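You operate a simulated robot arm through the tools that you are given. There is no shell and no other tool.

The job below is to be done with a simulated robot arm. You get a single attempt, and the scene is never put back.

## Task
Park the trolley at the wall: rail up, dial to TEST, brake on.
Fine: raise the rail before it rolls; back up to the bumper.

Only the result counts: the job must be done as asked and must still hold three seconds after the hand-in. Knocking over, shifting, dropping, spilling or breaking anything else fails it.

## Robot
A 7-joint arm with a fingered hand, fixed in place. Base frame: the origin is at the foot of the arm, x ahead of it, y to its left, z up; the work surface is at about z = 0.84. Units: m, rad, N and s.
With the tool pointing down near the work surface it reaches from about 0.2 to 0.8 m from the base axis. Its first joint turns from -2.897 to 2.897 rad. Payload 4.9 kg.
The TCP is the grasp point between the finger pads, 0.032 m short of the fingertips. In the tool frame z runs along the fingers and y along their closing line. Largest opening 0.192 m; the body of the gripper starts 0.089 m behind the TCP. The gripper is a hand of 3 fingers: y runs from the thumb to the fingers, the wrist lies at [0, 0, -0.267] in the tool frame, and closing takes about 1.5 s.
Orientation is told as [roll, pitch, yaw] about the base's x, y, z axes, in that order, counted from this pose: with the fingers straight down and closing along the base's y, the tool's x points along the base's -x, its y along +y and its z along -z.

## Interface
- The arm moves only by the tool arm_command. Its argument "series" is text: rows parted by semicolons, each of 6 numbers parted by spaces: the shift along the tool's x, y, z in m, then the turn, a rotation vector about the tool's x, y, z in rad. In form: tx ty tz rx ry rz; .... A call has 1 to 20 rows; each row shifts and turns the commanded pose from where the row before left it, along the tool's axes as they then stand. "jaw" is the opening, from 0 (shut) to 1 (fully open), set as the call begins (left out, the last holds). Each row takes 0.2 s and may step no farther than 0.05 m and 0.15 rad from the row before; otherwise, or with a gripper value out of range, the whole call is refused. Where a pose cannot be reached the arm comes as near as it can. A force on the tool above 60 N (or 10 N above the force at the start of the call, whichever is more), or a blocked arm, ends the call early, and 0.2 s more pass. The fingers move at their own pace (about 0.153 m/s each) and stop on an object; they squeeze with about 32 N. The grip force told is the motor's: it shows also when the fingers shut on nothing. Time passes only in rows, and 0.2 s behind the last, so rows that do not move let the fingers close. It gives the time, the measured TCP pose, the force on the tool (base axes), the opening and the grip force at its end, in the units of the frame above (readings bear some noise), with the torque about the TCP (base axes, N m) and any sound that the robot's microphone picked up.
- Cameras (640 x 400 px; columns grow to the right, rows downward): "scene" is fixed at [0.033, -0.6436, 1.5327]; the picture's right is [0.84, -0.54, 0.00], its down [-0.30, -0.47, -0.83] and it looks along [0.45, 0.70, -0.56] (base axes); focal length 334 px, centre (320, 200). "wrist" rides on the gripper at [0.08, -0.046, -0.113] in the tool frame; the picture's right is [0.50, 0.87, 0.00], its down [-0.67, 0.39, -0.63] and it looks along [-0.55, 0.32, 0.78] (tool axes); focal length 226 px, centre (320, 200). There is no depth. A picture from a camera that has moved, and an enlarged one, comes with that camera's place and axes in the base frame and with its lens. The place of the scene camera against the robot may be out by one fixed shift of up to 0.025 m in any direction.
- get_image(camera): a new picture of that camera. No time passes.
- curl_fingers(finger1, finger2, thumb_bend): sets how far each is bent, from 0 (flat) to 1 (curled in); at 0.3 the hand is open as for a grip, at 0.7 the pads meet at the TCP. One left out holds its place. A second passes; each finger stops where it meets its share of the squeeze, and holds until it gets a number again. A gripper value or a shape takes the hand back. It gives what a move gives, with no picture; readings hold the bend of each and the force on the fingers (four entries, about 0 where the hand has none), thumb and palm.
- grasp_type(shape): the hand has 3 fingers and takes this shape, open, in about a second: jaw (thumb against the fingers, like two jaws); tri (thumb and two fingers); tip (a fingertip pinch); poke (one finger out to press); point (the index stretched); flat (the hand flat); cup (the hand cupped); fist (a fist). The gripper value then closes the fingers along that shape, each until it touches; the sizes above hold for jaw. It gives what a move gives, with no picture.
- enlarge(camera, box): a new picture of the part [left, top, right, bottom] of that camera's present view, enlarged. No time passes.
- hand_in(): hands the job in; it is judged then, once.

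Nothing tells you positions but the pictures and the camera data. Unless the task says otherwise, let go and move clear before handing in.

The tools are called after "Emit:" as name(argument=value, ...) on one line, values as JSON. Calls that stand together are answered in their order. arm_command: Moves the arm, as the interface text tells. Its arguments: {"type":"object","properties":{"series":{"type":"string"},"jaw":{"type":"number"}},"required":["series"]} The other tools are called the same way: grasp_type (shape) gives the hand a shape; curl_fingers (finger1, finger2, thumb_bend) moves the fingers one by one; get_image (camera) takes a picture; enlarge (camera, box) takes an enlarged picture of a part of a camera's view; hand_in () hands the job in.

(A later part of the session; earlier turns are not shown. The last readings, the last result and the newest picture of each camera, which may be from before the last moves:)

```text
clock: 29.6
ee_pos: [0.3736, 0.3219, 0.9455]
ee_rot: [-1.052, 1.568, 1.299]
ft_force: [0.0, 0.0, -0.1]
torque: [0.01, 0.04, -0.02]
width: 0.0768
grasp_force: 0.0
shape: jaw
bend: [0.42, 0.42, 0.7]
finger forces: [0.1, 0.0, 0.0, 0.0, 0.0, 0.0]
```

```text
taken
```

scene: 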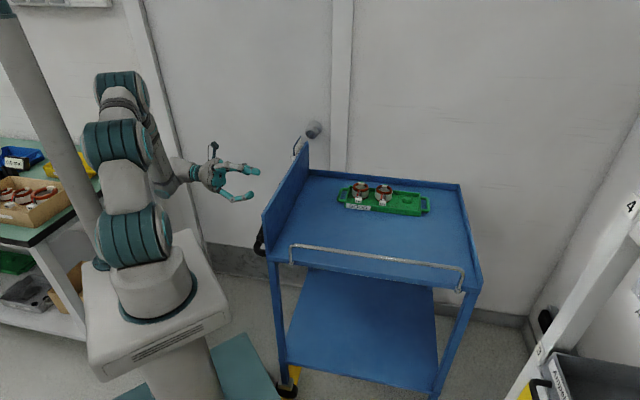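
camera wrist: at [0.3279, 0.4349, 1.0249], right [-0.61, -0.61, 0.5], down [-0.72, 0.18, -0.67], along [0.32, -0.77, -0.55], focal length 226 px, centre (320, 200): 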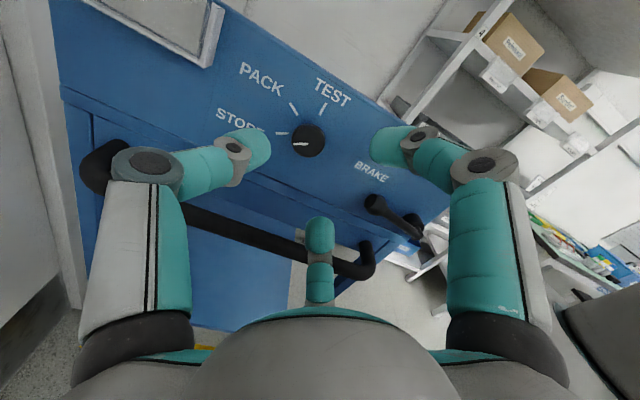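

From here I get the dial centre at about n=0.4975, z≈0.927, its face at s≈0.158 and the panel at s≈0.18. I'll try the three-finger "tri" shape, which suits a round knob, and look at it.

Emit:
grasp_type(shape="tri")

Emit:
get_image(camera="wrist")

Emit:
enlarge(camera="scene", box=[170, 120, 320, 220])

```text
clock: 30.5
ee_pos: [0.3732, 0.3209, 0.9459]
ee_rot: [-0.143, 1.572, 2.21]
ft_force: [0.3, -0.7, 0.0]
torque: [0.0, -0.03, -0.01]
width: 0.1919
grasp_force: 0.2
shape: tri
bend: [0.3, 0.3, 0.3]
finger forces: [0.1, 0.0, 0.1, 0.0, 0.1, 0.1]
```

```text
taken
camera wrist: at [0.3278, 0.4346, 1.025], right [-0.61, -0.61, 0.5], down [-0.72, 0.17, -0.67], along [0.32, -0.77, -0.55], focal length 226 px, centre (320, 200)
```

wrist: 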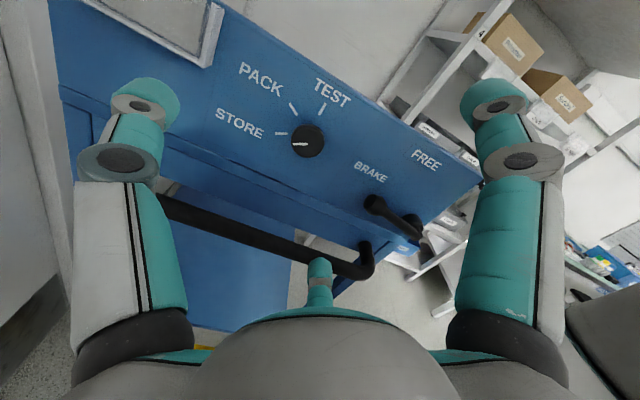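

```text
4.00 times, centred on (245, 170) of scene
camera zoom: at [0.033, -0.6436, 1.5327], right [0.84, -0.54, 0.0], down [-0.3, -0.47, -0.83], along [0.45, 0.7, -0.56], focal length 1337 px, centre (620, 320)
```

zoom: 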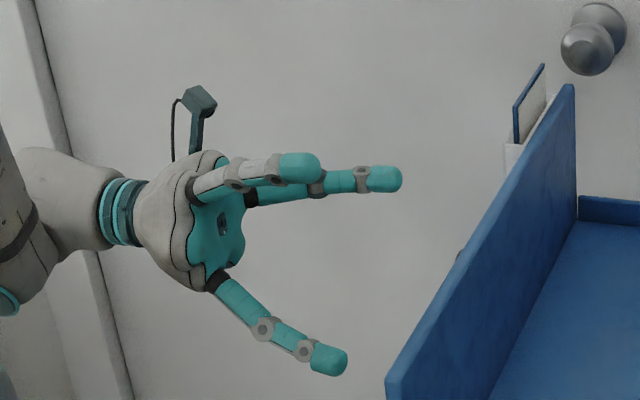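

I'll partly close the fingers here in free space to see where the fingertips end up in this shape.

Emit:
arm_command(series="-0.0185 -0.0055 0 0 0 0;0 0 0 0 0 0;0 0 0 0 0 0;0 0 0 0 0 0", jaw=0.4)

Emit:
get_image(camera="wrist")

Emit:
enlarge(camera="scene", box=[170, 120, 320, 220])

```text
clock: 31.5
ee_pos: [0.3782, 0.3283, 0.9269]
ee_rot: [0.333, 1.571, 2.686]
ft_force: [-0.2, 0.0, 0.6]
torque: [0.0, -0.01, -0.02]
width: 0.0775
grasp_force: 0.0
shape: tri
bend: [0.41, 0.41, 0.7]
finger forces: [0.0, 0.0, 0.1, 0.0, 0.0, 0.0]
```

```text
taken
camera wrist: at [0.3324, 0.4401, 1.0053], right [-0.61, -0.61, 0.5], down [-0.72, 0.17, -0.67], along [0.32, -0.77, -0.55], focal length 226 px, centre (320, 200)
```

wrist: 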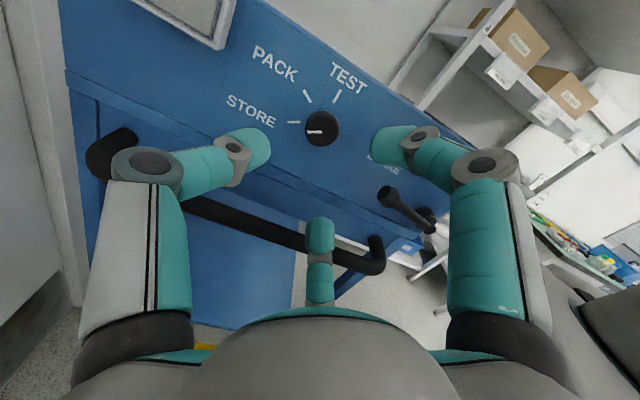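

```text
4.00 times, centred on (245, 170) of scene
camera zoom: at [0.033, -0.6436, 1.5327], right [0.84, -0.54, 0.0], down [-0.3, -0.47, -0.83], along [0.45, 0.7, -0.56], focal length 1337 px, centre (620, 320)
```

zoom: 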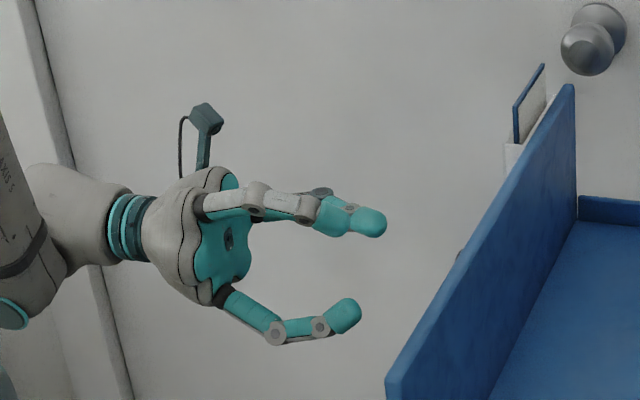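

The fingertips reach about 0.025–0.03 m past the TCP, so a TCP at s≈0.143 puts them around the knob without touching the panel. Advancing most of the way, then checking.

Emit:
arm_command(series="0 0.002 0.03 0 0 0;0 0 0.03 0 0 0;0 0 0.025 0 0 0")

Emit:
get_image(camera="wrist")

Emit:
enlarge(camera="scene", box=[200, 140, 320, 220])

```text
clock: 32.3
ee_pos: [0.4378, 0.2658, 0.9272]
ee_rot: [-0.932, 1.571, 1.423]
ft_force: [-0.2, 0.4, -0.4]
torque: [-0.02, 0.02, -0.03]
width: 0.0771
grasp_force: 0.1
shape: tri
bend: [0.41, 0.41, 0.7]
finger forces: [0.0, 0.1, 0.0, 0.0, 0.1, 0.1]
```

```text
taken
camera wrist: at [0.3916, 0.3778, 1.0052], right [-0.61, -0.61, 0.5], down [-0.72, 0.17, -0.67], along [0.32, -0.77, -0.55], focal length 226 px, centre (320, 200)
```

wrist: 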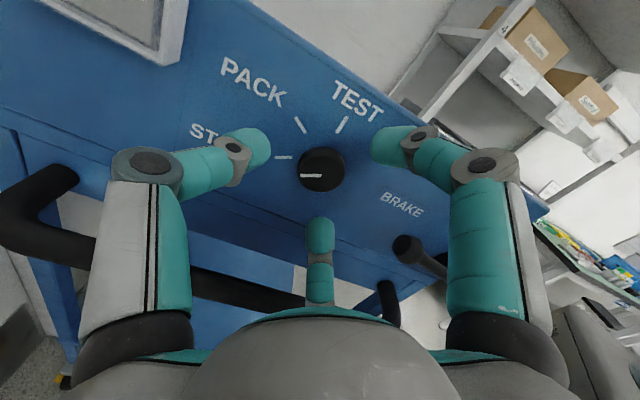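

```text
5.00 times, centred on (260, 180) of scene
camera zoom: at [0.033, -0.6436, 1.5327], right [0.84, -0.54, 0.0], down [-0.3, -0.47, -0.83], along [0.45, 0.7, -0.56], focal length 1672 px, centre (620, 300)
```

zoom: 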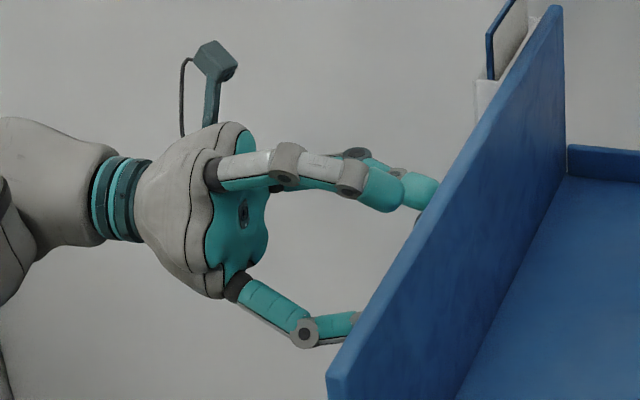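

The knob lies right on the hand's axis, its face 0.04 m ahead of the TCP. Advancing 0.024 m and closing.

Emit:
arm_command(series="0 0 0.012 0 0 0;0 0 0.012 0 0 0")

Emit:
arm_command(series="0 0 0 0 0 0;0 0 0 0 0 0;0 0 0 0 0 0;0 0 0 0 0 0;0 0 0 0 0 0;0 0 0 0 0 0", jaw=0)

Emit:
get_image(camera="wrist")

```text
clock: 32.9
ee_pos: [0.4553, 0.2488, 0.9267]
ee_rot: [0.272, 1.571, 2.625]
ft_force: [0.0, -0.3, 0.7]
torque: [-0.02, 0.01, -0.04]
width: 0.0772
grasp_force: 0.0
shape: tri
bend: [0.41, 0.41, 0.7]
finger forces: [0.0, 0.0, 0.0, 0.1, 0.1, 0.1]
```

```text
clock: 34.3
ee_pos: [0.4564, 0.2467, 0.9257]
ee_rot: [0.415, 1.572, 2.765]
ft_force: [28.7, -19.7, 2.3]
torque: [-0.03, -0.14, 0.27]
width: 0.0256
grasp_force: 31.8
shape: tri
bend: [0.75, 0.77, 0.68]
finger forces: [25.6, 25.7, 0.0, 0.1, 28.6, 0.0]
```

```text
taken
camera wrist: at [0.4099, 0.3603, 1.006], right [-0.61, -0.61, 0.5], down [-0.72, 0.18, -0.67], along [0.32, -0.77, -0.55], focal length 226 px, centre (320, 200)
```

wrist: 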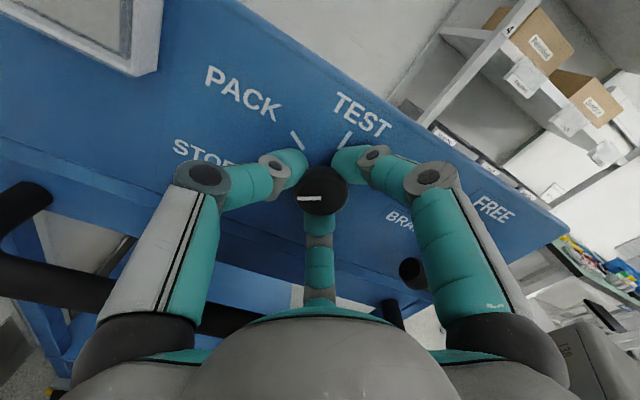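

The three fingertips have closed around the knob, hooked just behind its head. I'll ease forward slightly and start the clockwise twist.

Emit:
arm_command(series="0 0 0.002 0 0 0;0 0 0 0 0 0.1;0 0 0 0 0 0.1;0 0 0 0 0 0.1;0 0 0 0 0 0.1;0 0 0 0 0 0.1;0 0 0 0 0 0.1")

Emit:
get_image(camera="wrist")

```text
clock: 35.9
ee_pos: [0.4583, 0.2468, 0.9274]
ee_rot: [-1.57, 0.968, 0.781]
ft_force: [13.9, -21.4, 11.4]
torque: [-0.21, -0.12, 0.15]
width: 0.0244
grasp_force: 32.0
shape: tri
bend: [0.75, 0.77, 0.66]
finger forces: [26.6, 22.2, 0.0, 0.0, 23.9, 0.0]
```

```text
taken
camera wrist: at [0.3743, 0.3218, 1.0179], right [-0.71, -0.7, -0.08], down [-0.4, 0.49, -0.77], along [0.58, -0.52, -0.63], focal length 226 px, centre (320, 200)
```

wrist: 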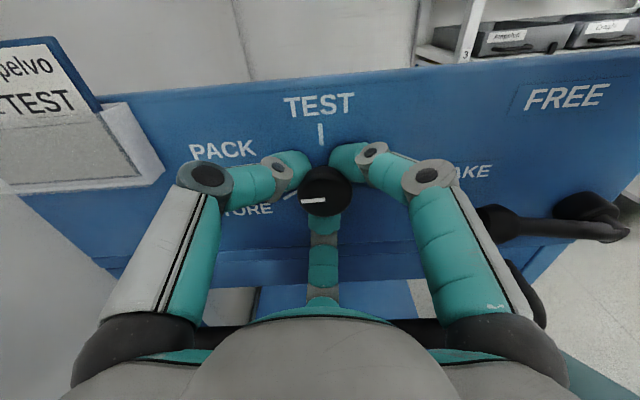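

The pointer turns with the hand. Continuing the twist.

Emit:
arm_command(series="0 0 0 0 0 0.1;0 0 0 0 0 0.1;0 0 0 0 0 0.1;0 0 0 0 0 0.1;0 0 0 0 0 0.1;0 0 0 0 0 0.1;0 0 0 0 0 0.1;0 0 0 0 0 0.1")

Emit:
get_image(camera="wrist")

Emit:
get_image(camera="scene")

```text
clock: 37.7
ee_pos: [0.4584, 0.2439, 0.9255]
ee_rot: [-1.572, 0.169, 0.78]
ft_force: [8.0, -29.6, 17.1]
torque: [-0.36, -0.2, -0.03]
width: 0.0236
grasp_force: 31.9
shape: tri
bend: [0.75, 0.77, 0.66]
finger forces: [26.8, 22.6, 0.0, 0.0, 29.6, 0.0]
```

```text
taken
camera wrist: at [0.3295, 0.276, 0.9844], right [-0.45, -0.45, -0.77], down [-0.02, 0.87, -0.5], along [0.89, -0.21, -0.4], focal length 226 px, centre (320, 200)
```

wrist: 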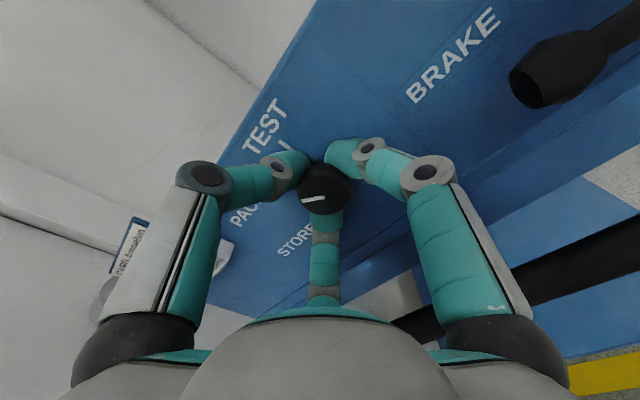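

```text
taken
```

scene: 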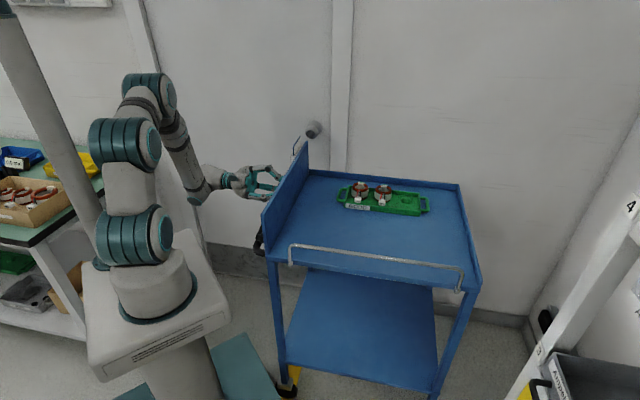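

About 80° done, with the pointer lagging slightly. Continuing to the TEST position.

Emit:
arm_command(series="0 0 0 0 0 0.1;0 0 0 0 0 0.1;0 0 0 0 0 0.1;0 0 0 0 0 0.1;0 0 0 0 0 0.1;0 0 0 0 0 0.1;0 0 0 0 0 0.1;0 0 0 0 0 0.1")

Emit:
get_image(camera="wrist")

Emit:
enlarge(camera="wrist", box=[200, 120, 440, 270])

```text
clock: 39.5
ee_pos: [0.4584, 0.245, 0.9248]
ee_rot: [-1.569, -0.63, 0.778]
ft_force: [1.4, -40.9, 8.7]
torque: [-0.22, -0.18, -0.26]
width: 0.0238
grasp_force: 32.2
shape: tri
bend: [0.75, 0.77, 0.66]
finger forces: [28.2, 22.6, 0.1, 0.0, 31.8, 0.1]
```

```text
taken
camera wrist: at [0.3141, 0.261, 0.9158], right [0.07, 0.07, -0.99], down [0.11, 0.99, 0.08], along [0.99, -0.11, 0.07], focal length 226 px, centre (320, 200)
```

wrist: 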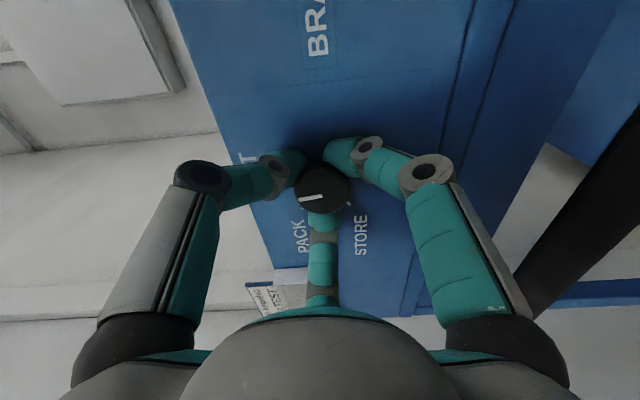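

```text
2.67 times, centred on (320, 195) of wrist
camera zoom: at [0.3141, 0.261, 0.9158], right [0.07, 0.07, -0.99], down [0.11, 0.99, 0.08], along [0.99, -0.11, 0.07], focal length 603 px, centre (320, 213)
```

zoom: 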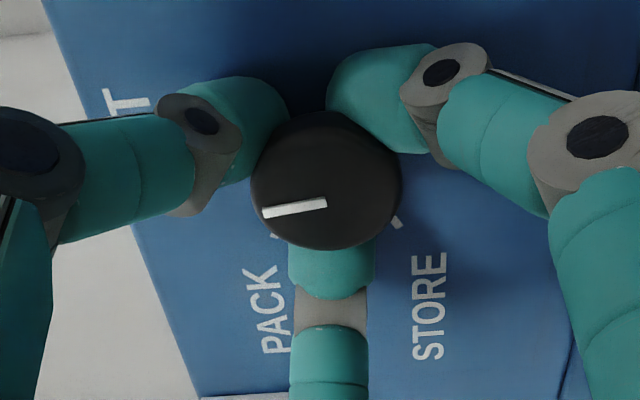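

The pointer is about 5° short of TEST. One more small turn, then I'll relax and measure.

Emit:
arm_command(series="0 0 0 0 0 0.08;0 0 0 0 0 0")

Emit:
enlarge(camera="wrist", box=[200, 120, 440, 270])

```text
clock: 40.1
ee_pos: [0.4574, 0.2453, 0.925]
ee_rot: [-1.567, -0.708, 0.774]
ft_force: [6.9, -40.4, 3.9]
torque: [-0.21, -0.17, -0.24]
width: 0.0238
grasp_force: 32.0
shape: tri
bend: [0.75, 0.77, 0.66]
finger forces: [28.8, 24.3, 0.1, 0.0, 30.9, 0.0]
```

```text
2.67 times, centred on (320, 195) of wrist
camera zoom: at [0.3145, 0.2615, 0.909], right [0.13, 0.13, -0.98], down [0.1, 0.98, 0.14], along [0.99, -0.12, 0.11], focal length 603 px, centre (320, 213)
```

zoom: 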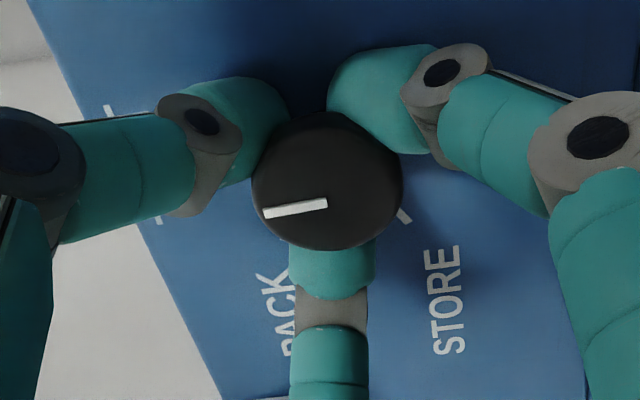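

Now I'll release the knob, back off, and check the pointer.

Emit:
arm_command(series="0 0 0 0 0 0;0 0 0 0 0 0;0 0 0 0 0 0;0 0 0 0 0 0", jaw=0.4)

Emit:
arm_command(series="0 0 -0.025 0 0 0;0 0 -0.03 0 0 0;0 0 -0.03 0 0 0;0 0 0 0 0 -0.15;0 0 0 0 0 -0.15;0 0 0 0 0 -0.15;0 0 0 0 0 -0.15;0 0 0 0 0 -0.15;0 0 0 0 0 -0.15;0 0 0 0 0 -0.15;0 0 0 0 0 -0.15;0 0 0 0 0 -0.15;0 0 0 0 0 -0.15;0 0 0 0 0 -0.15")

Emit:
get_image(camera="wrist")

Emit:
enlarge(camera="wrist", box=[240, 80, 400, 180])

```text
clock: 41.1
ee_pos: [0.4567, 0.2452, 0.9273]
ee_rot: [-1.571, -0.711, 0.783]
ft_force: [-0.3, 0.6, 0.4]
torque: [-0.03, 0.0, 0.0]
width: 0.0764
grasp_force: 0.1
shape: tri
bend: [0.42, 0.42, 0.7]
finger forces: [0.1, 0.1, 0.0, 0.1, 0.0, 0.1]
```

```text
clock: 44.1
ee_pos: [0.4, 0.3077, 0.9263]
ee_rot: [-1.57, 0.943, 0.781]
ft_force: [0.2, 0.0, -0.1]
torque: [0.01, 0.01, 0.0]
width: 0.0762
grasp_force: 0.0
shape: tri
bend: [0.42, 0.42, 0.7]
finger forces: [0.0, 0.0, 0.1, 0.0, 0.0, 0.0]
```

```text
taken
camera wrist: at [0.3141, 0.3811, 1.0169], right [-0.71, -0.7, -0.1], down [-0.39, 0.51, -0.77], along [0.59, -0.5, -0.63], focal length 226 px, centre (320, 200)
```

wrist: 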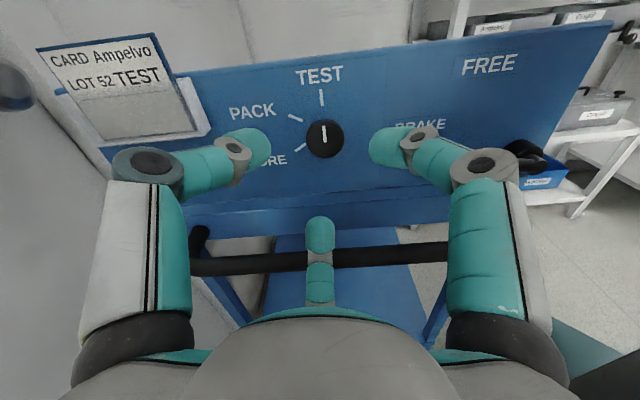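

```text
4.00 times, centred on (320, 130) of wrist
camera zoom: at [0.3141, 0.3811, 1.0169], right [-0.71, -0.7, -0.1], down [-0.39, 0.51, -0.77], along [0.59, -0.5, -0.63], focal length 904 px, centre (320, 480)
```

zoom: 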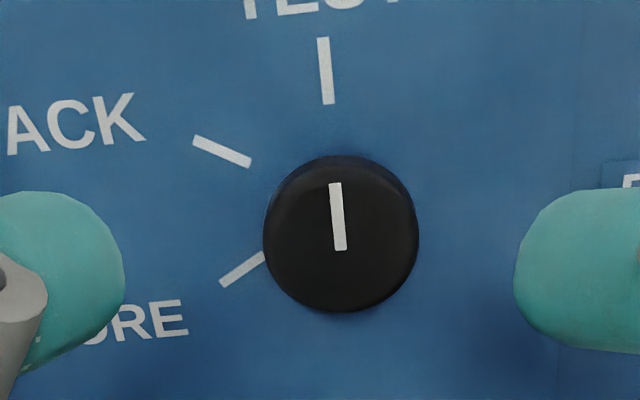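

The dial pointer is exactly parallel with the TEST tick. Next the brake lever: I'll back off and shift over to view it.

Emit:
arm_command(series="0 0 -0.045 0 0 0;0 0 -0.025 0 0 0;0.0295 0.04 0 0 0 0;0.0295 0.04 0 0 0 0;0.0295 0.04 0 0 0 0")

Emit:
get_image(camera="wrist")

Emit:
enlarge(camera="wrist", box=[260, 40, 420, 190])

```text
clock: 45.3
ee_pos: [0.2464, 0.2502, 0.9241]
ee_rot: [-1.57, 0.939, 0.781]
ft_force: [0.2, -1.4, -0.2]
torque: [0.03, 0.01, 0.05]
width: 0.0767
grasp_force: 0.1
shape: tri
bend: [0.42, 0.42, 0.7]
finger forces: [0.0, 0.1, 0.1, 0.0, 0.1, 0.0]
```

```text
taken
camera wrist: at [0.1603, 0.3239, 1.0167], right [-0.71, -0.7, -0.11], down [-0.39, 0.51, -0.77], along [0.59, -0.5, -0.63], focal length 226 px, centre (320, 200)
```

wrist: 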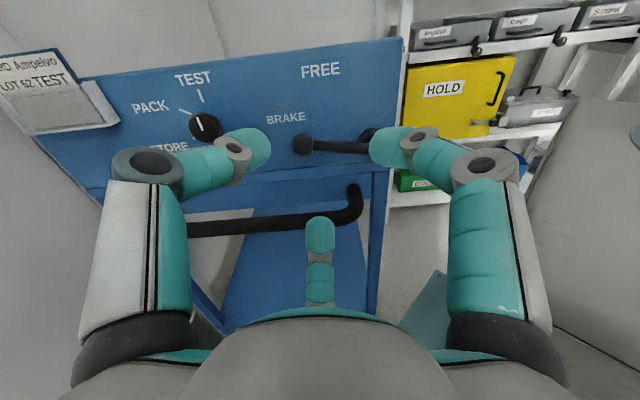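

```text
2.67 times, centred on (340, 115) of wrist
camera zoom: at [0.1603, 0.3239, 1.0167], right [-0.71, -0.7, -0.11], down [-0.39, 0.51, -0.77], along [0.59, -0.5, -0.63], focal length 603 px, centre (267, 427)
```

zoom: 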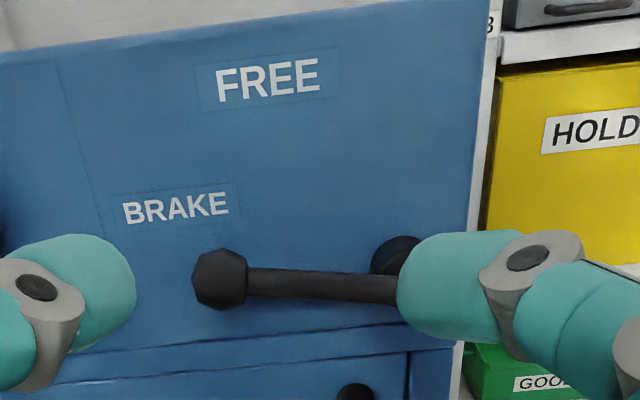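

The lever ball is at about s=0.152, n=0.377, z=0.892, with its pivot near n=0.292, z=0.883. I'll cage the ball with the fingers from behind and slightly above, so I'm rolling and tilting the hand 30° down first.

Emit:
arm_command(series="0 0 0 0 0 -0.126;0 0 0 0 0 -0.126;0 0 0 0 0 -0.126;0 0 0 0 0 -0.126;0 0 0 0 0 -0.126;0 0 0 0 -0.131 0;0 0 0 0 -0.131 0;0 0 0 0 -0.131 0;0 0 0 0 -0.131 0;0.02 -0.013 0.005 0 0 0;0.02 -0.013 0.005 0 0 0")

Emit:
get_image(camera="wrist")

Emit:
get_image(camera="scene")

```text
clock: 47.7
ee_pos: [0.2813, 0.248, 0.9557]
ee_rot: [-0.002, 1.046, 2.352]
ft_force: [-0.3, -0.7, 0.1]
torque: [-0.03, -0.01, 0.01]
width: 0.0767
grasp_force: 0.1
shape: tri
bend: [0.42, 0.42, 0.7]
finger forces: [0.1, 0.1, 0.1, 0.0, 0.1, 0.0]
```

```text
taken
camera wrist: at [0.2741, 0.3222, 1.0817], right [-0.44, -0.79, 0.43], down [-0.9, 0.35, -0.26], along [0.06, -0.5, -0.86], focal length 226 px, centre (320, 200)
```

wrist: 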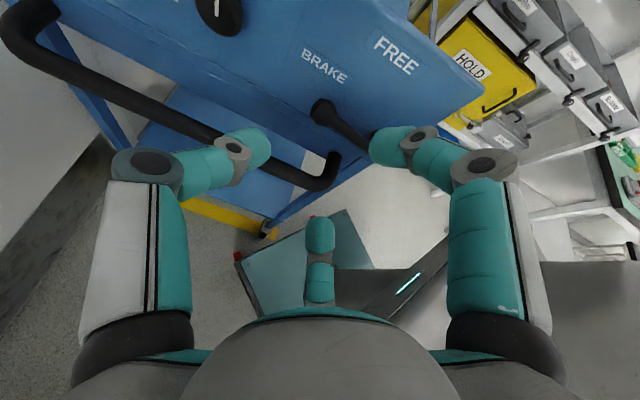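

```text
taken
```

scene: 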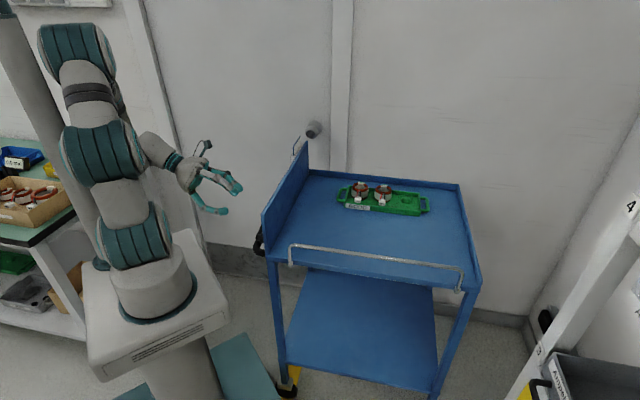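

The ball is where I estimated. Moving in along the hand's axis, first to mid-way.

Emit:
arm_command(series="0.01 -0.004 0.02 0 0 0;0 0 0.03 0 0 0;0 0 0.03 0 0 0")

Emit:
get_image(camera="wrist")

```text
clock: 48.5
ee_pos: [0.3343, 0.198, 0.9249]
ee_rot: [-0.001, 1.045, 2.351]
ft_force: [0.6, 0.3, 0.4]
torque: [-0.01, -0.02, -0.01]
width: 0.0765
grasp_force: 0.0
shape: tri
bend: [0.42, 0.42, 0.7]
finger forces: [0.0, 0.0, 0.0, 0.0, 0.1, 0.0]
```

```text
taken
camera wrist: at [0.3269, 0.2716, 1.0505], right [-0.44, -0.79, 0.43], down [-0.9, 0.35, -0.26], along [0.06, -0.5, -0.86], focal length 226 px, centre (320, 200)
```

wrist: 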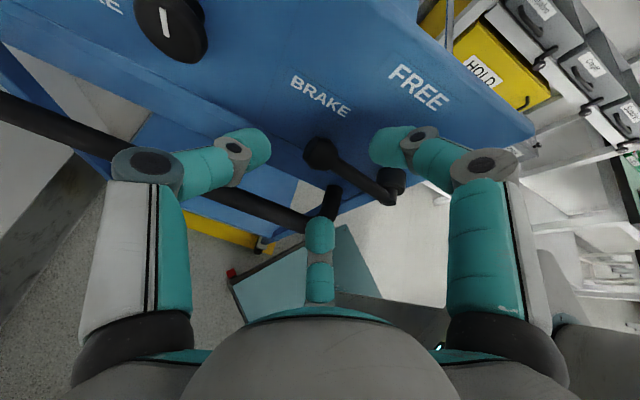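

The ball is centred ahead and the rod passes between the upper and lower fingers as planned. Moving in the rest and closing loosely to cage it.

Emit:
arm_command(series="0 0 0.025 0 0 0;0 0 0.022 0 0 0")

Emit:
arm_command(series="0 0 0 0 0 0;0 0 0 0 0 0;0 0 0 0 0 0", jaw=0.18)

Emit:
get_image(camera="wrist")

Emit:
enlarge(camera="scene", box=[200, 160, 340, 270])

```text
clock: 49.1
ee_pos: [0.3658, 0.1712, 0.8994]
ee_rot: [-0.004, 1.045, 2.351]
ft_force: [-2.8, 2.8, 0.2]
torque: [-0.05, -0.05, -0.06]
width: 0.0763
grasp_force: 0.1
shape: tri
bend: [0.81, 0.42, 0.7]
finger forces: [3.9, 0.0, 0.1, 0.0, 0.1, 0.0]
```

```text
clock: 49.9
ee_pos: [0.366, 0.1709, 0.9003]
ee_rot: [-0.001, 1.045, 2.35]
ft_force: [-0.3, -0.1, 1.2]
torque: [0.03, -0.02, 0.0]
width: 0.0347
grasp_force: 0.1
shape: tri
bend: [0.77, 0.77, 0.7]
finger forces: [0.0, 0.0, 0.0, 0.0, 0.1, 0.0]
```

```text
taken
camera wrist: at [0.3576, 0.2441, 1.0255], right [-0.44, -0.79, 0.43], down [-0.9, 0.35, -0.27], along [0.06, -0.5, -0.86], focal length 226 px, centre (320, 200)
```

wrist: 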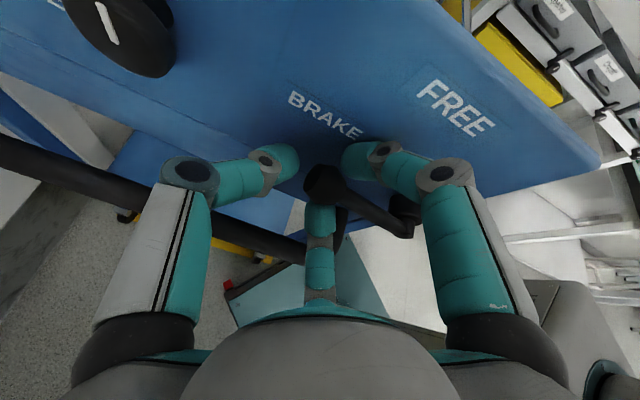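

```text
3.64 times, centred on (270, 215) of scene
camera zoom: at [0.033, -0.6436, 1.5327], right [0.84, -0.54, 0.0], down [-0.3, -0.47, -0.83], along [0.45, 0.7, -0.56], focal length 1216 px, centre (502, 146)
```

zoom: 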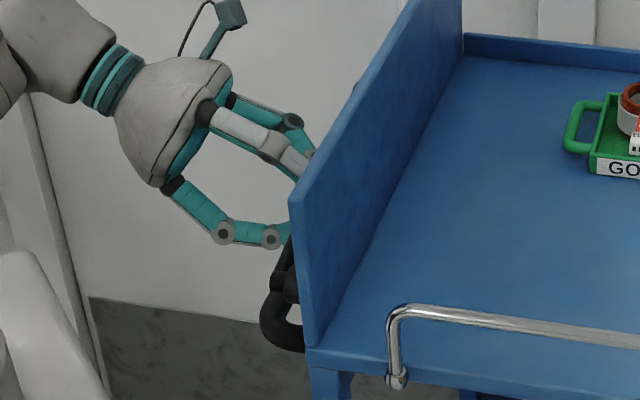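

The ball is caged with no force. Now swinging the hand rigidly about the lever's pivot, clockwise toward FREE, first part.

Emit:
arm_command(series="0.0073 0.0024 -0.0042 0.05 0 0.0866;0.0073 0.0024 -0.0042 0.05 0 0.0866;0.0073 0.0024 -0.0042 0.05 0 0.0866;0.0073 0.0024 -0.0042 0.05 0 0.0866;0.0073 0.0024 -0.0042 0.05 0 0.0866")

Emit:
get_image(camera="wrist")

Emit:
get_image(camera="scene")

```text
clock: 51.1
ee_pos: [0.3522, 0.1556, 0.9397]
ee_rot: [-0.832, 0.862, 1.656]
ft_force: [-1.4, 0.5, -0.1]
torque: [0.02, 0.03, 0.0]
width: 0.0354
grasp_force: 0.0
shape: tri
bend: [0.77, 0.54, 0.7]
finger forces: [0.0, 1.7, 0.0, 0.0, 0.0, 0.1]
```

```text
taken
camera wrist: at [0.2972, 0.1828, 1.0718], right [-0.51, -0.86, -0.04], down [-0.77, 0.48, -0.42], along [0.38, -0.18, -0.91], focal length 226 px, centre (320, 200)
```

wrist: 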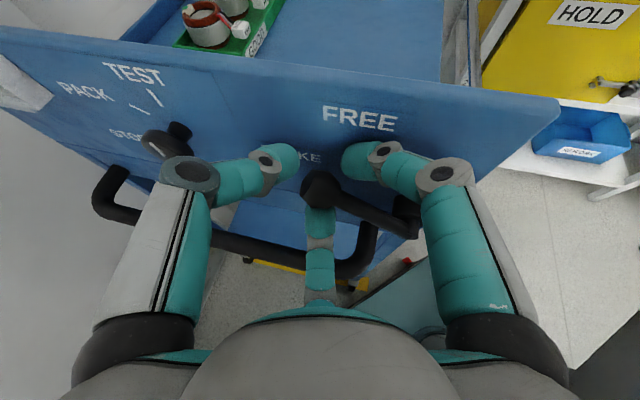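

```text
taken
```

scene: 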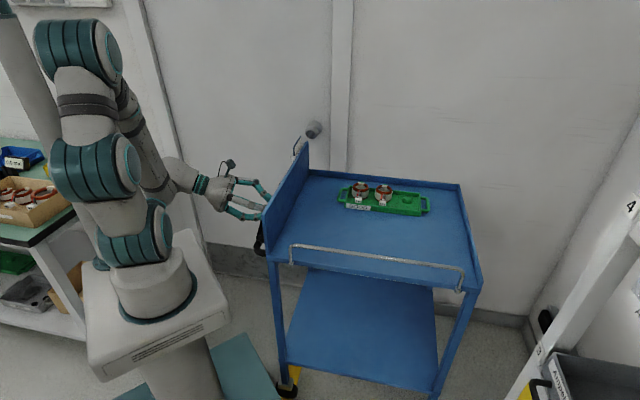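

The lever is turning with the hand at low force. Continuing.

Emit:
arm_command(series="0.0073 0.0024 -0.0042 0.05 0 0.0866;0.0073 0.0024 -0.0042 0.05 0 0.0866;0.0073 0.0024 -0.0042 0.05 0 0.0866;0.0073 0.0024 -0.0042 0.05 0 0.0866;0.0073 0.0024 -0.0042 0.05 0 0.0866")

Emit:
get_image(camera="wrist")

Emit:
get_image(camera="scene")

```text
clock: 52.3
ee_pos: [0.326, 0.1301, 0.9631]
ee_rot: [-1.259, 0.485, 1.383]
ft_force: [-0.2, 1.2, -0.5]
torque: [0.02, 0.02, -0.03]
width: 0.0349
grasp_force: 0.1
shape: tri
bend: [0.77, 0.76, 0.7]
finger forces: [0.0, 0.8, 0.0, 0.0, 0.0, 0.0]
```

```text
taken
camera wrist: at [0.2276, 0.1146, 1.07], right [-0.41, -0.76, -0.5], down [-0.61, 0.64, -0.47], along [0.67, 0.11, -0.73], focal length 226 px, centre (320, 200)
```

wrist: 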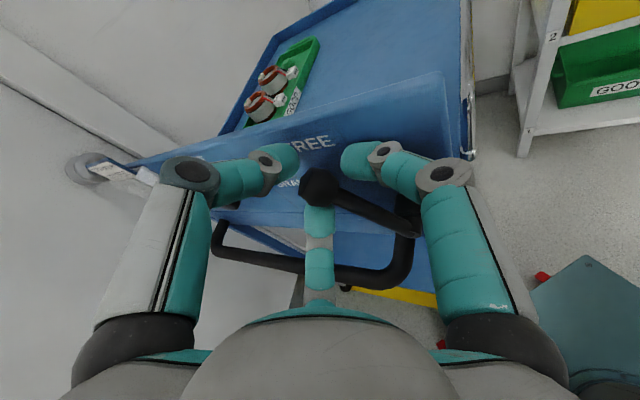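

```text
taken
```

scene: 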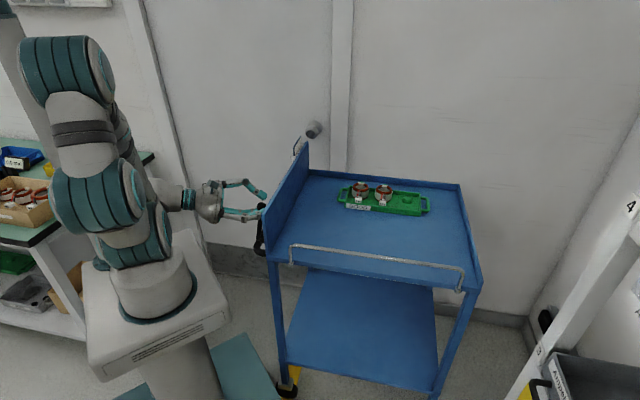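

Lever at roughly 64°. Continuing until it reaches its stop.

Emit:
arm_command(series="0.0073 0.0024 -0.0042 0.05 0 0.0866;0.0073 0.0024 -0.0042 0.05 0 0.0866;0.0073 0.0024 -0.0042 0.05 0 0.0866")

Emit:
get_image(camera="wrist")

Emit:
enlarge(camera="wrist", box=[240, 100, 440, 260])

```text
clock: 53.1
ee_pos: [0.3093, 0.1305, 0.981]
ee_rot: [-1.424, 0.177, 1.322]
ft_force: [-0.5, -0.3, -0.6]
torque: [0.01, -0.01, -0.02]
width: 0.0345
grasp_force: 0.1
shape: tri
bend: [0.77, 0.76, 0.7]
finger forces: [0.1, 0.0, 0.0, 0.1, 0.0, 0.1]
```

```text
taken
camera wrist: at [0.191, 0.0911, 1.056], right [-0.28, -0.59, -0.76], down [-0.51, 0.76, -0.4], along [0.81, 0.27, -0.51], focal length 226 px, centre (320, 200)
```

wrist: 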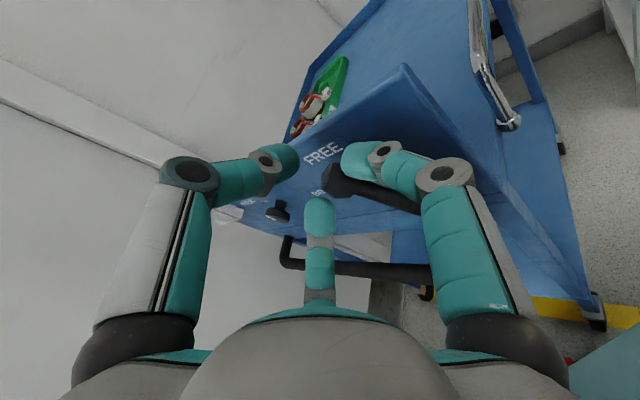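

```text
2.50 times, centred on (340, 180) of wrist
camera zoom: at [0.191, 0.0911, 1.056], right [-0.28, -0.59, -0.76], down [-0.51, 0.76, -0.4], along [0.81, 0.27, -0.51], focal length 565 px, centre (270, 250)
```

zoom: 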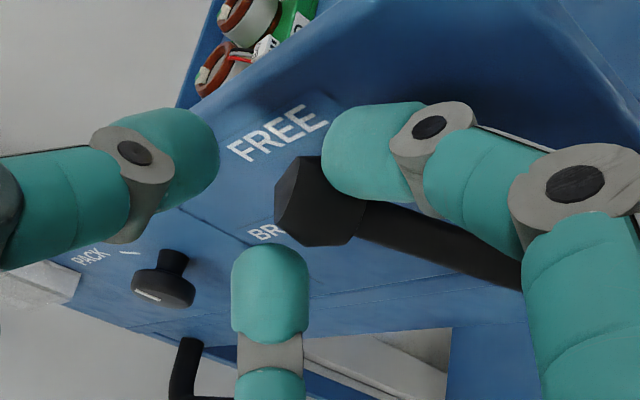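

The last steps drifted slightly. I'll let it settle and re-read the pose.

Emit:
arm_command(series="0 0 0 0 0 0;0 0 0 0 0 0")

Emit:
get_image(camera="scene")

```text
clock: 53.7
ee_pos: [0.3085, 0.1302, 0.98]
ee_rot: [-1.424, 0.182, 1.324]
ft_force: [0.4, -0.2, -0.1]
torque: [0.0, 0.0, 0.01]
width: 0.0351
grasp_force: 0.0
shape: tri
bend: [0.77, 0.76, 0.7]
finger forces: [0.0, 0.0, 0.0, 0.0, 0.1, 0.0]
```

```text
taken
```

scene: 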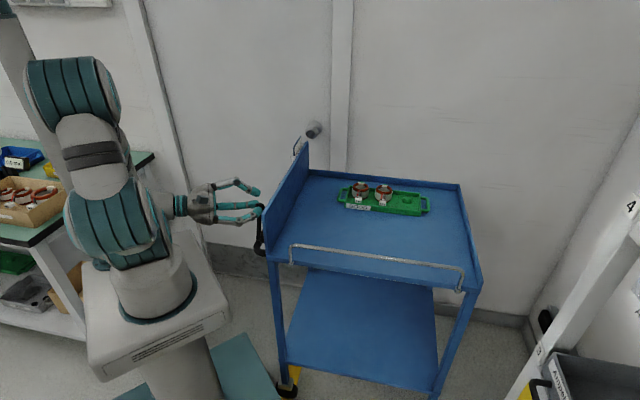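

The arm is close to its inner limit in this twisted pose, with the lever at about 73°. I'll open, back straight out, undo the twist, and finish with closed fingers pushing the lever sideways.

Emit:
arm_command(series="0 0 0 0 0 0;0 0 0 0 0 0;0 0 0 0 0 0", jaw=0.45)

Emit:
arm_command(series="-0.01 0 -0.0173 0 0 0;-0.01 0 -0.0173 0 0 0;-0.01 0 -0.0173 0 0 0;-0.01 0 -0.0173 0 0 0;-0.01 0 -0.0173 0 0 0;0 0 0 -0.065 0 -0.1126;0 0 0 -0.065 0 -0.1126;0 0 0 -0.065 0 -0.1126;0 0 0 -0.065 0 -0.1126;0 0 0 -0.065 0 -0.1126;0 0 0 -0.065 0 -0.1126")

Emit:
get_image(camera="wrist")

Emit:
get_image(camera="scene")

```text
clock: 54.5
ee_pos: [0.3088, 0.1301, 0.9813]
ee_rot: [-1.423, 0.183, 1.323]
ft_force: [-0.5, -0.4, -0.1]
torque: [0.0, -0.04, 0.03]
width: 0.0861
grasp_force: 0.1
shape: tri
bend: [0.39, 0.39, 0.7]
finger forces: [0.0, 0.0, 0.0, 0.1, 0.0, 0.0]
```

```text
clock: 56.2
ee_pos: [0.2608, 0.0962, 0.9584]
ee_rot: [-1.385, 0.644, 1.278]
ft_force: [-0.8, -0.9, -0.9]
torque: [-0.02, 0.02, -0.01]
width: 0.0862
grasp_force: 0.0
shape: tri
bend: [0.39, 0.39, 0.7]
finger forces: [0.0, 0.0, 0.0, 0.0, 0.0, 0.0]
stopped in row 8: the arm was blocked; the commanded pose is now the measured one
```

```text
taken
camera wrist: at [0.1553, 0.1022, 1.0588], right [-0.42, -0.83, -0.38], down [-0.55, 0.56, -0.61], along [0.72, -0.04, -0.69], focal length 226 px, centre (320, 200)
```

wrist: 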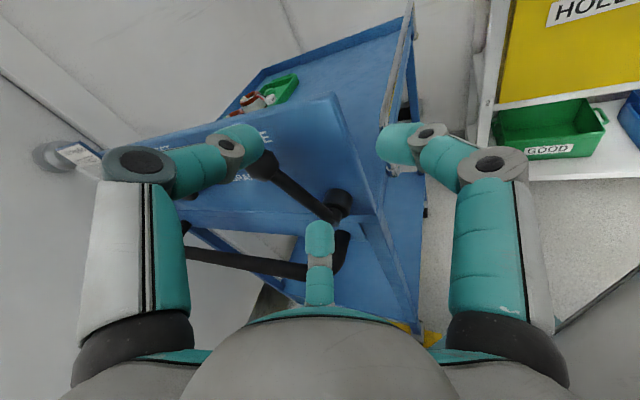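

```text
taken
```

scene: 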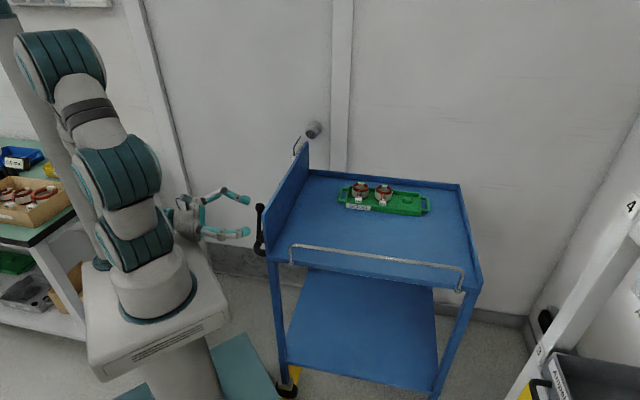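

The arm blocked itself near its base; nothing else was touched and the lever is standing up. I'll raise the hand straight up first, then move outward.

Emit:
arm_command(series="0.018 -0.0237 -0.0046 0 0 0;0.024 -0.0316 -0.0062 0 0 0;0.024 -0.0316 -0.0062 0 0 0;0.024 -0.0316 -0.0062 0 0 0")

Emit:
get_image(camera="scene")

```text
clock: 57.3
ee_pos: [0.2627, 0.0974, 1.0847]
ee_rot: [-1.637, 0.915, 1.069]
ft_force: [-0.6, 0.2, -0.3]
torque: [-0.01, -0.03, -0.02]
width: 0.0861
grasp_force: 0.0
shape: tri
bend: [0.39, 0.39, 0.7]
finger forces: [0.1, 0.0, 0.0, 0.0, 0.0, 0.0]
stopped in row 4: the arm was blocked; the commanded pose is now the measured one
```

```text
taken
```

scene: 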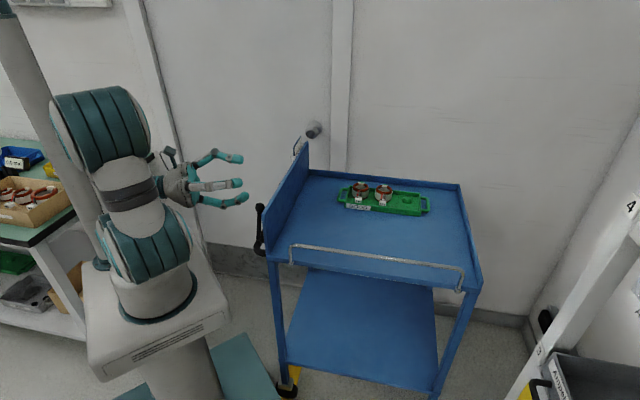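

Emit:
get_image(camera="wrist")

```text
taken
camera wrist: at [0.1532, 0.1377, 1.1726], right [-0.43, -0.89, -0.13], down [-0.5, 0.35, -0.79], along [0.76, -0.27, -0.59], focal length 226 px, centre (320, 200)
```

wrist: 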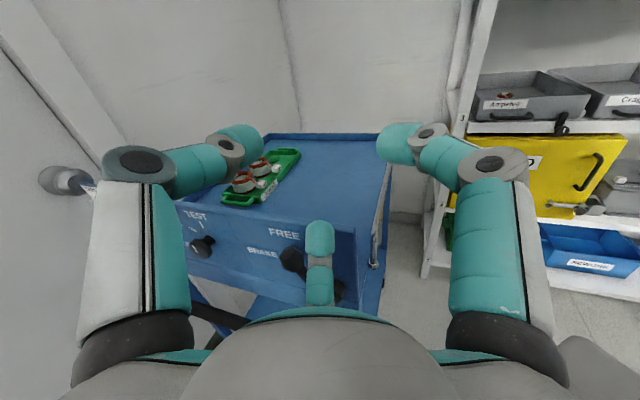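

Emit:
arm_command(series="-0.0155 -0.0358 0.0139 0 0 0;-0.0155 -0.0358 0.0139 0 0 0;-0.0155 -0.0358 0.0139 0 0 0;-0.0155 -0.0358 0.0139 0 0 0;-0.0234 -0.0297 0.0135 0 0 0")

Emit:
get_image(camera="wrist")

Emit:
get_image(camera="scene")

```text
clock: 58.5
ee_pos: [0.4063, 0.2384, 1.1239]
ee_rot: [-1.632, 0.917, 1.078]
ft_force: [1.2, 0.4, -0.6]
torque: [-0.03, -0.01, -0.05]
width: 0.0864
grasp_force: 0.1
shape: tri
bend: [0.39, 0.39, 0.7]
finger forces: [0.1, 0.0, 0.0, 0.0, 0.1, 0.1]
```

```text
taken
camera wrist: at [0.2971, 0.2783, 1.2113], right [-0.42, -0.9, -0.13], down [-0.5, 0.35, -0.79], along [0.76, -0.27, -0.6], focal length 226 px, centre (320, 200)
```

wrist: 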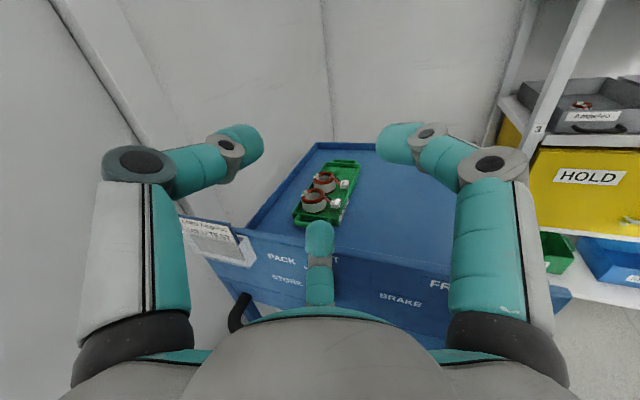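

```text
taken
```

scene: 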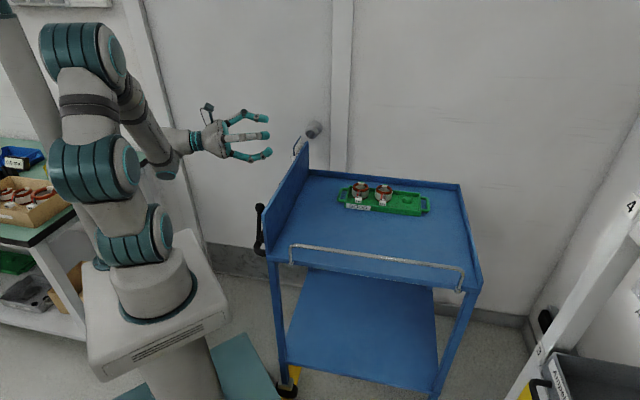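

Free again. Restoring the straight-ahead hand orientation and backing off to view the lever.

Emit:
arm_command(series="0 0 0 -0.0565 0.0117 -0.1094;0 0 0 -0.0565 0.0117 -0.1094;0 0 0 -0.0565 0.0117 -0.1094;0 0 0 -0.0565 0.0117 -0.1094;0 0 0 -0.0565 0.0117 -0.1094;0 0 0 -0.0565 0.0117 -0.1094;0 0 -0.04 0 0 0;0 0 -0.04 0 0 0;0 0 -0.03 0 0 0;-0.04 0 0 0 0 0;-0.04 0 0 0 0 0;-0.04 0 0 0 0 0")

Emit:
get_image(camera="wrist")

Emit:
enlarge(camera="wrist", box=[260, 40, 500, 200])

```text
clock: 61.1
ee_pos: [0.3251, 0.3163, 1.0015]
ee_rot: [0.674, 1.565, 3.032]
ft_force: [1.0, 0.0, 0.0]
torque: [0.04, 0.03, -0.05]
width: 0.0864
grasp_force: 0.1
shape: tri
bend: [0.39, 0.39, 0.7]
finger forces: [0.0, 0.0, 0.1, 0.1, 0.0, 0.0]
```

```text
taken
camera wrist: at [0.2785, 0.4284, 1.0811], right [-0.61, -0.61, 0.5], down [-0.72, 0.17, -0.67], along [0.32, -0.77, -0.55], focal length 226 px, centre (320, 200)
```

wrist: 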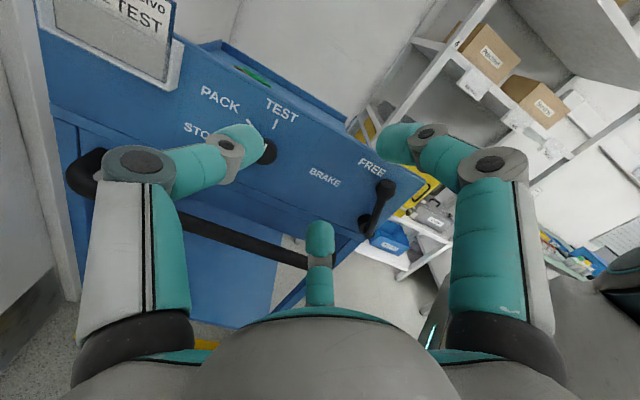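

```text
2.50 times, centred on (380, 120) of wrist
camera zoom: at [0.2785, 0.4284, 1.0811], right [-0.61, -0.61, 0.5], down [-0.72, 0.17, -0.67], along [0.32, -0.77, -0.55], focal length 565 px, centre (170, 400)
```

zoom: 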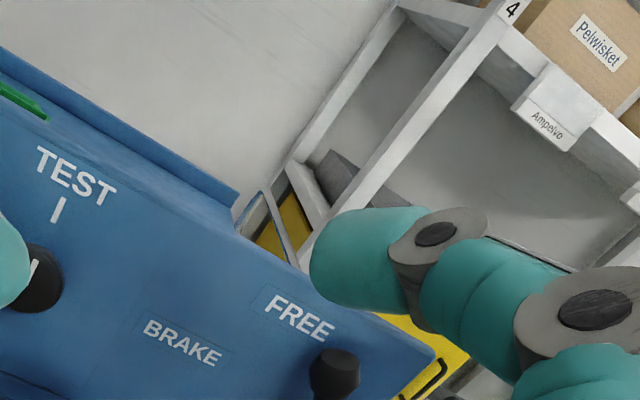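

The lever is standing at about 73°, beside the FREE label. I'll close the fingers into a poker and press it gently toward FREE to confirm it's at its stop.

Emit:
arm_command(series="-0.0145 0.0288 0 0 0 0;-0.0145 0.0288 0 0 0 0;-0.0145 0.0288 0 0 0 0;0 0 0.03 0 0 0;0 0 0.03 0 0 0;0 0 0.03 0 0 0", jaw=0)

Emit:
get_image(camera="wrist")

```text
clock: 62.5
ee_pos: [0.3295, 0.1888, 0.9625]
ee_rot: [0.809, 1.565, -3.115]
ft_force: [-0.9, 0.7, 0.3]
torque: [0.0, 0.01, 0.01]
width: 0.0
grasp_force: 32.0
shape: tri
bend: [0.7, 0.7, 0.7]
finger forces: [0.0, 0.1, 0.1, 0.0, 0.0, 0.0]
```

```text
taken
camera wrist: at [0.2831, 0.3021, 1.0414], right [-0.61, -0.61, 0.5], down [-0.73, 0.17, -0.67], along [0.32, -0.77, -0.55], focal length 226 px, centre (320, 200)
```

wrist: 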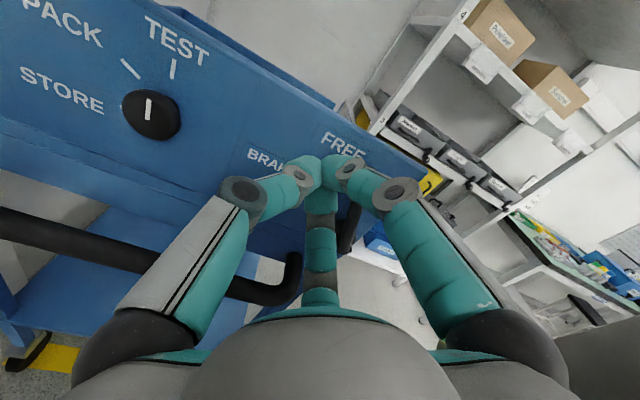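

Emit:
arm_command(series="0 0 0.015 0 0 0;0 0 0.014 0 0 0;0 0.006 0 0 0 0;0 0.006 0 0 0 0;0 0.005 0 0 0 0")

Emit:
get_image(camera="wrist")

```text
clock: 63.7
ee_pos: [0.3357, 0.1589, 0.962]
ee_rot: [0.785, 1.567, -3.14]
ft_force: [-0.9, -0.5, -0.8]
torque: [0.03, 0.01, 0.04]
width: 0.0
grasp_force: 32.1
shape: tri
bend: [0.7, 0.7, 0.7]
finger forces: [0.0, 0.0, 0.0, 0.0, 0.1, 0.1]
```

```text
taken
camera wrist: at [0.2906, 0.2715, 1.0417], right [-0.61, -0.61, 0.5], down [-0.72, 0.17, -0.67], along [0.32, -0.77, -0.55], focal length 226 px, centre (320, 200)
```

wrist: 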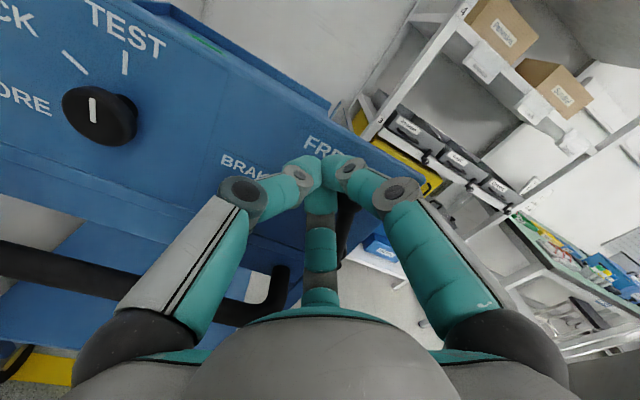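

No contact yet; continuing in small steps.

Emit:
arm_command(series="0 0.005 0 0 0 0;0 0.005 0 0 0 0;0 0.005 0 0 0 0")

Emit:
arm_command(series="0 0.005 0 0 0 0;0 0.005 0 0 0 0")

Emit:
get_image(camera="wrist")

```text
clock: 64.5
ee_pos: [0.3282, 0.1495, 0.9613]
ee_rot: [0.799, 1.566, -3.126]
ft_force: [0.0, -0.3, 0.5]
torque: [0.01, -0.02, 0.0]
width: 0.0
grasp_force: 32.2
shape: tri
bend: [0.7, 0.7, 0.7]
finger forces: [0.0, 0.0, 0.0, 0.1, 0.0, 0.0]
```

```text
clock: 65.1
ee_pos: [0.3199, 0.1412, 0.9614]
ee_rot: [0.856, 1.566, -3.069]
ft_force: [0.5, -1.1, -0.6]
torque: [-0.03, -0.03, 0.0]
width: 0.0
grasp_force: 31.7
shape: tri
bend: [0.7, 0.7, 0.7]
finger forces: [0.1, 0.0, 0.0, 0.0, 0.0, 0.0]
```

```text
taken
camera wrist: at [0.2741, 0.254, 1.0408], right [-0.61, -0.61, 0.5], down [-0.72, 0.17, -0.67], along [0.32, -0.77, -0.55], focal length 226 px, centre (320, 200)
```

wrist: 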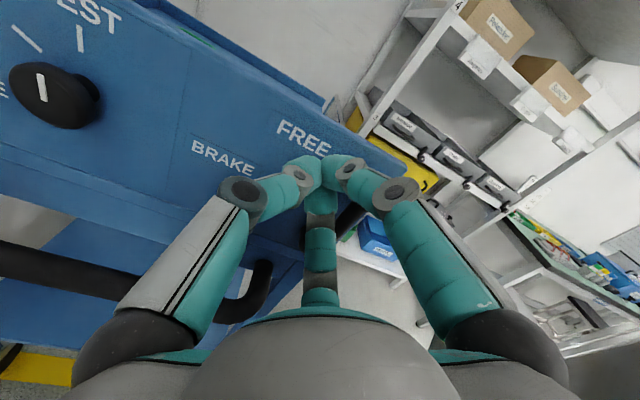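

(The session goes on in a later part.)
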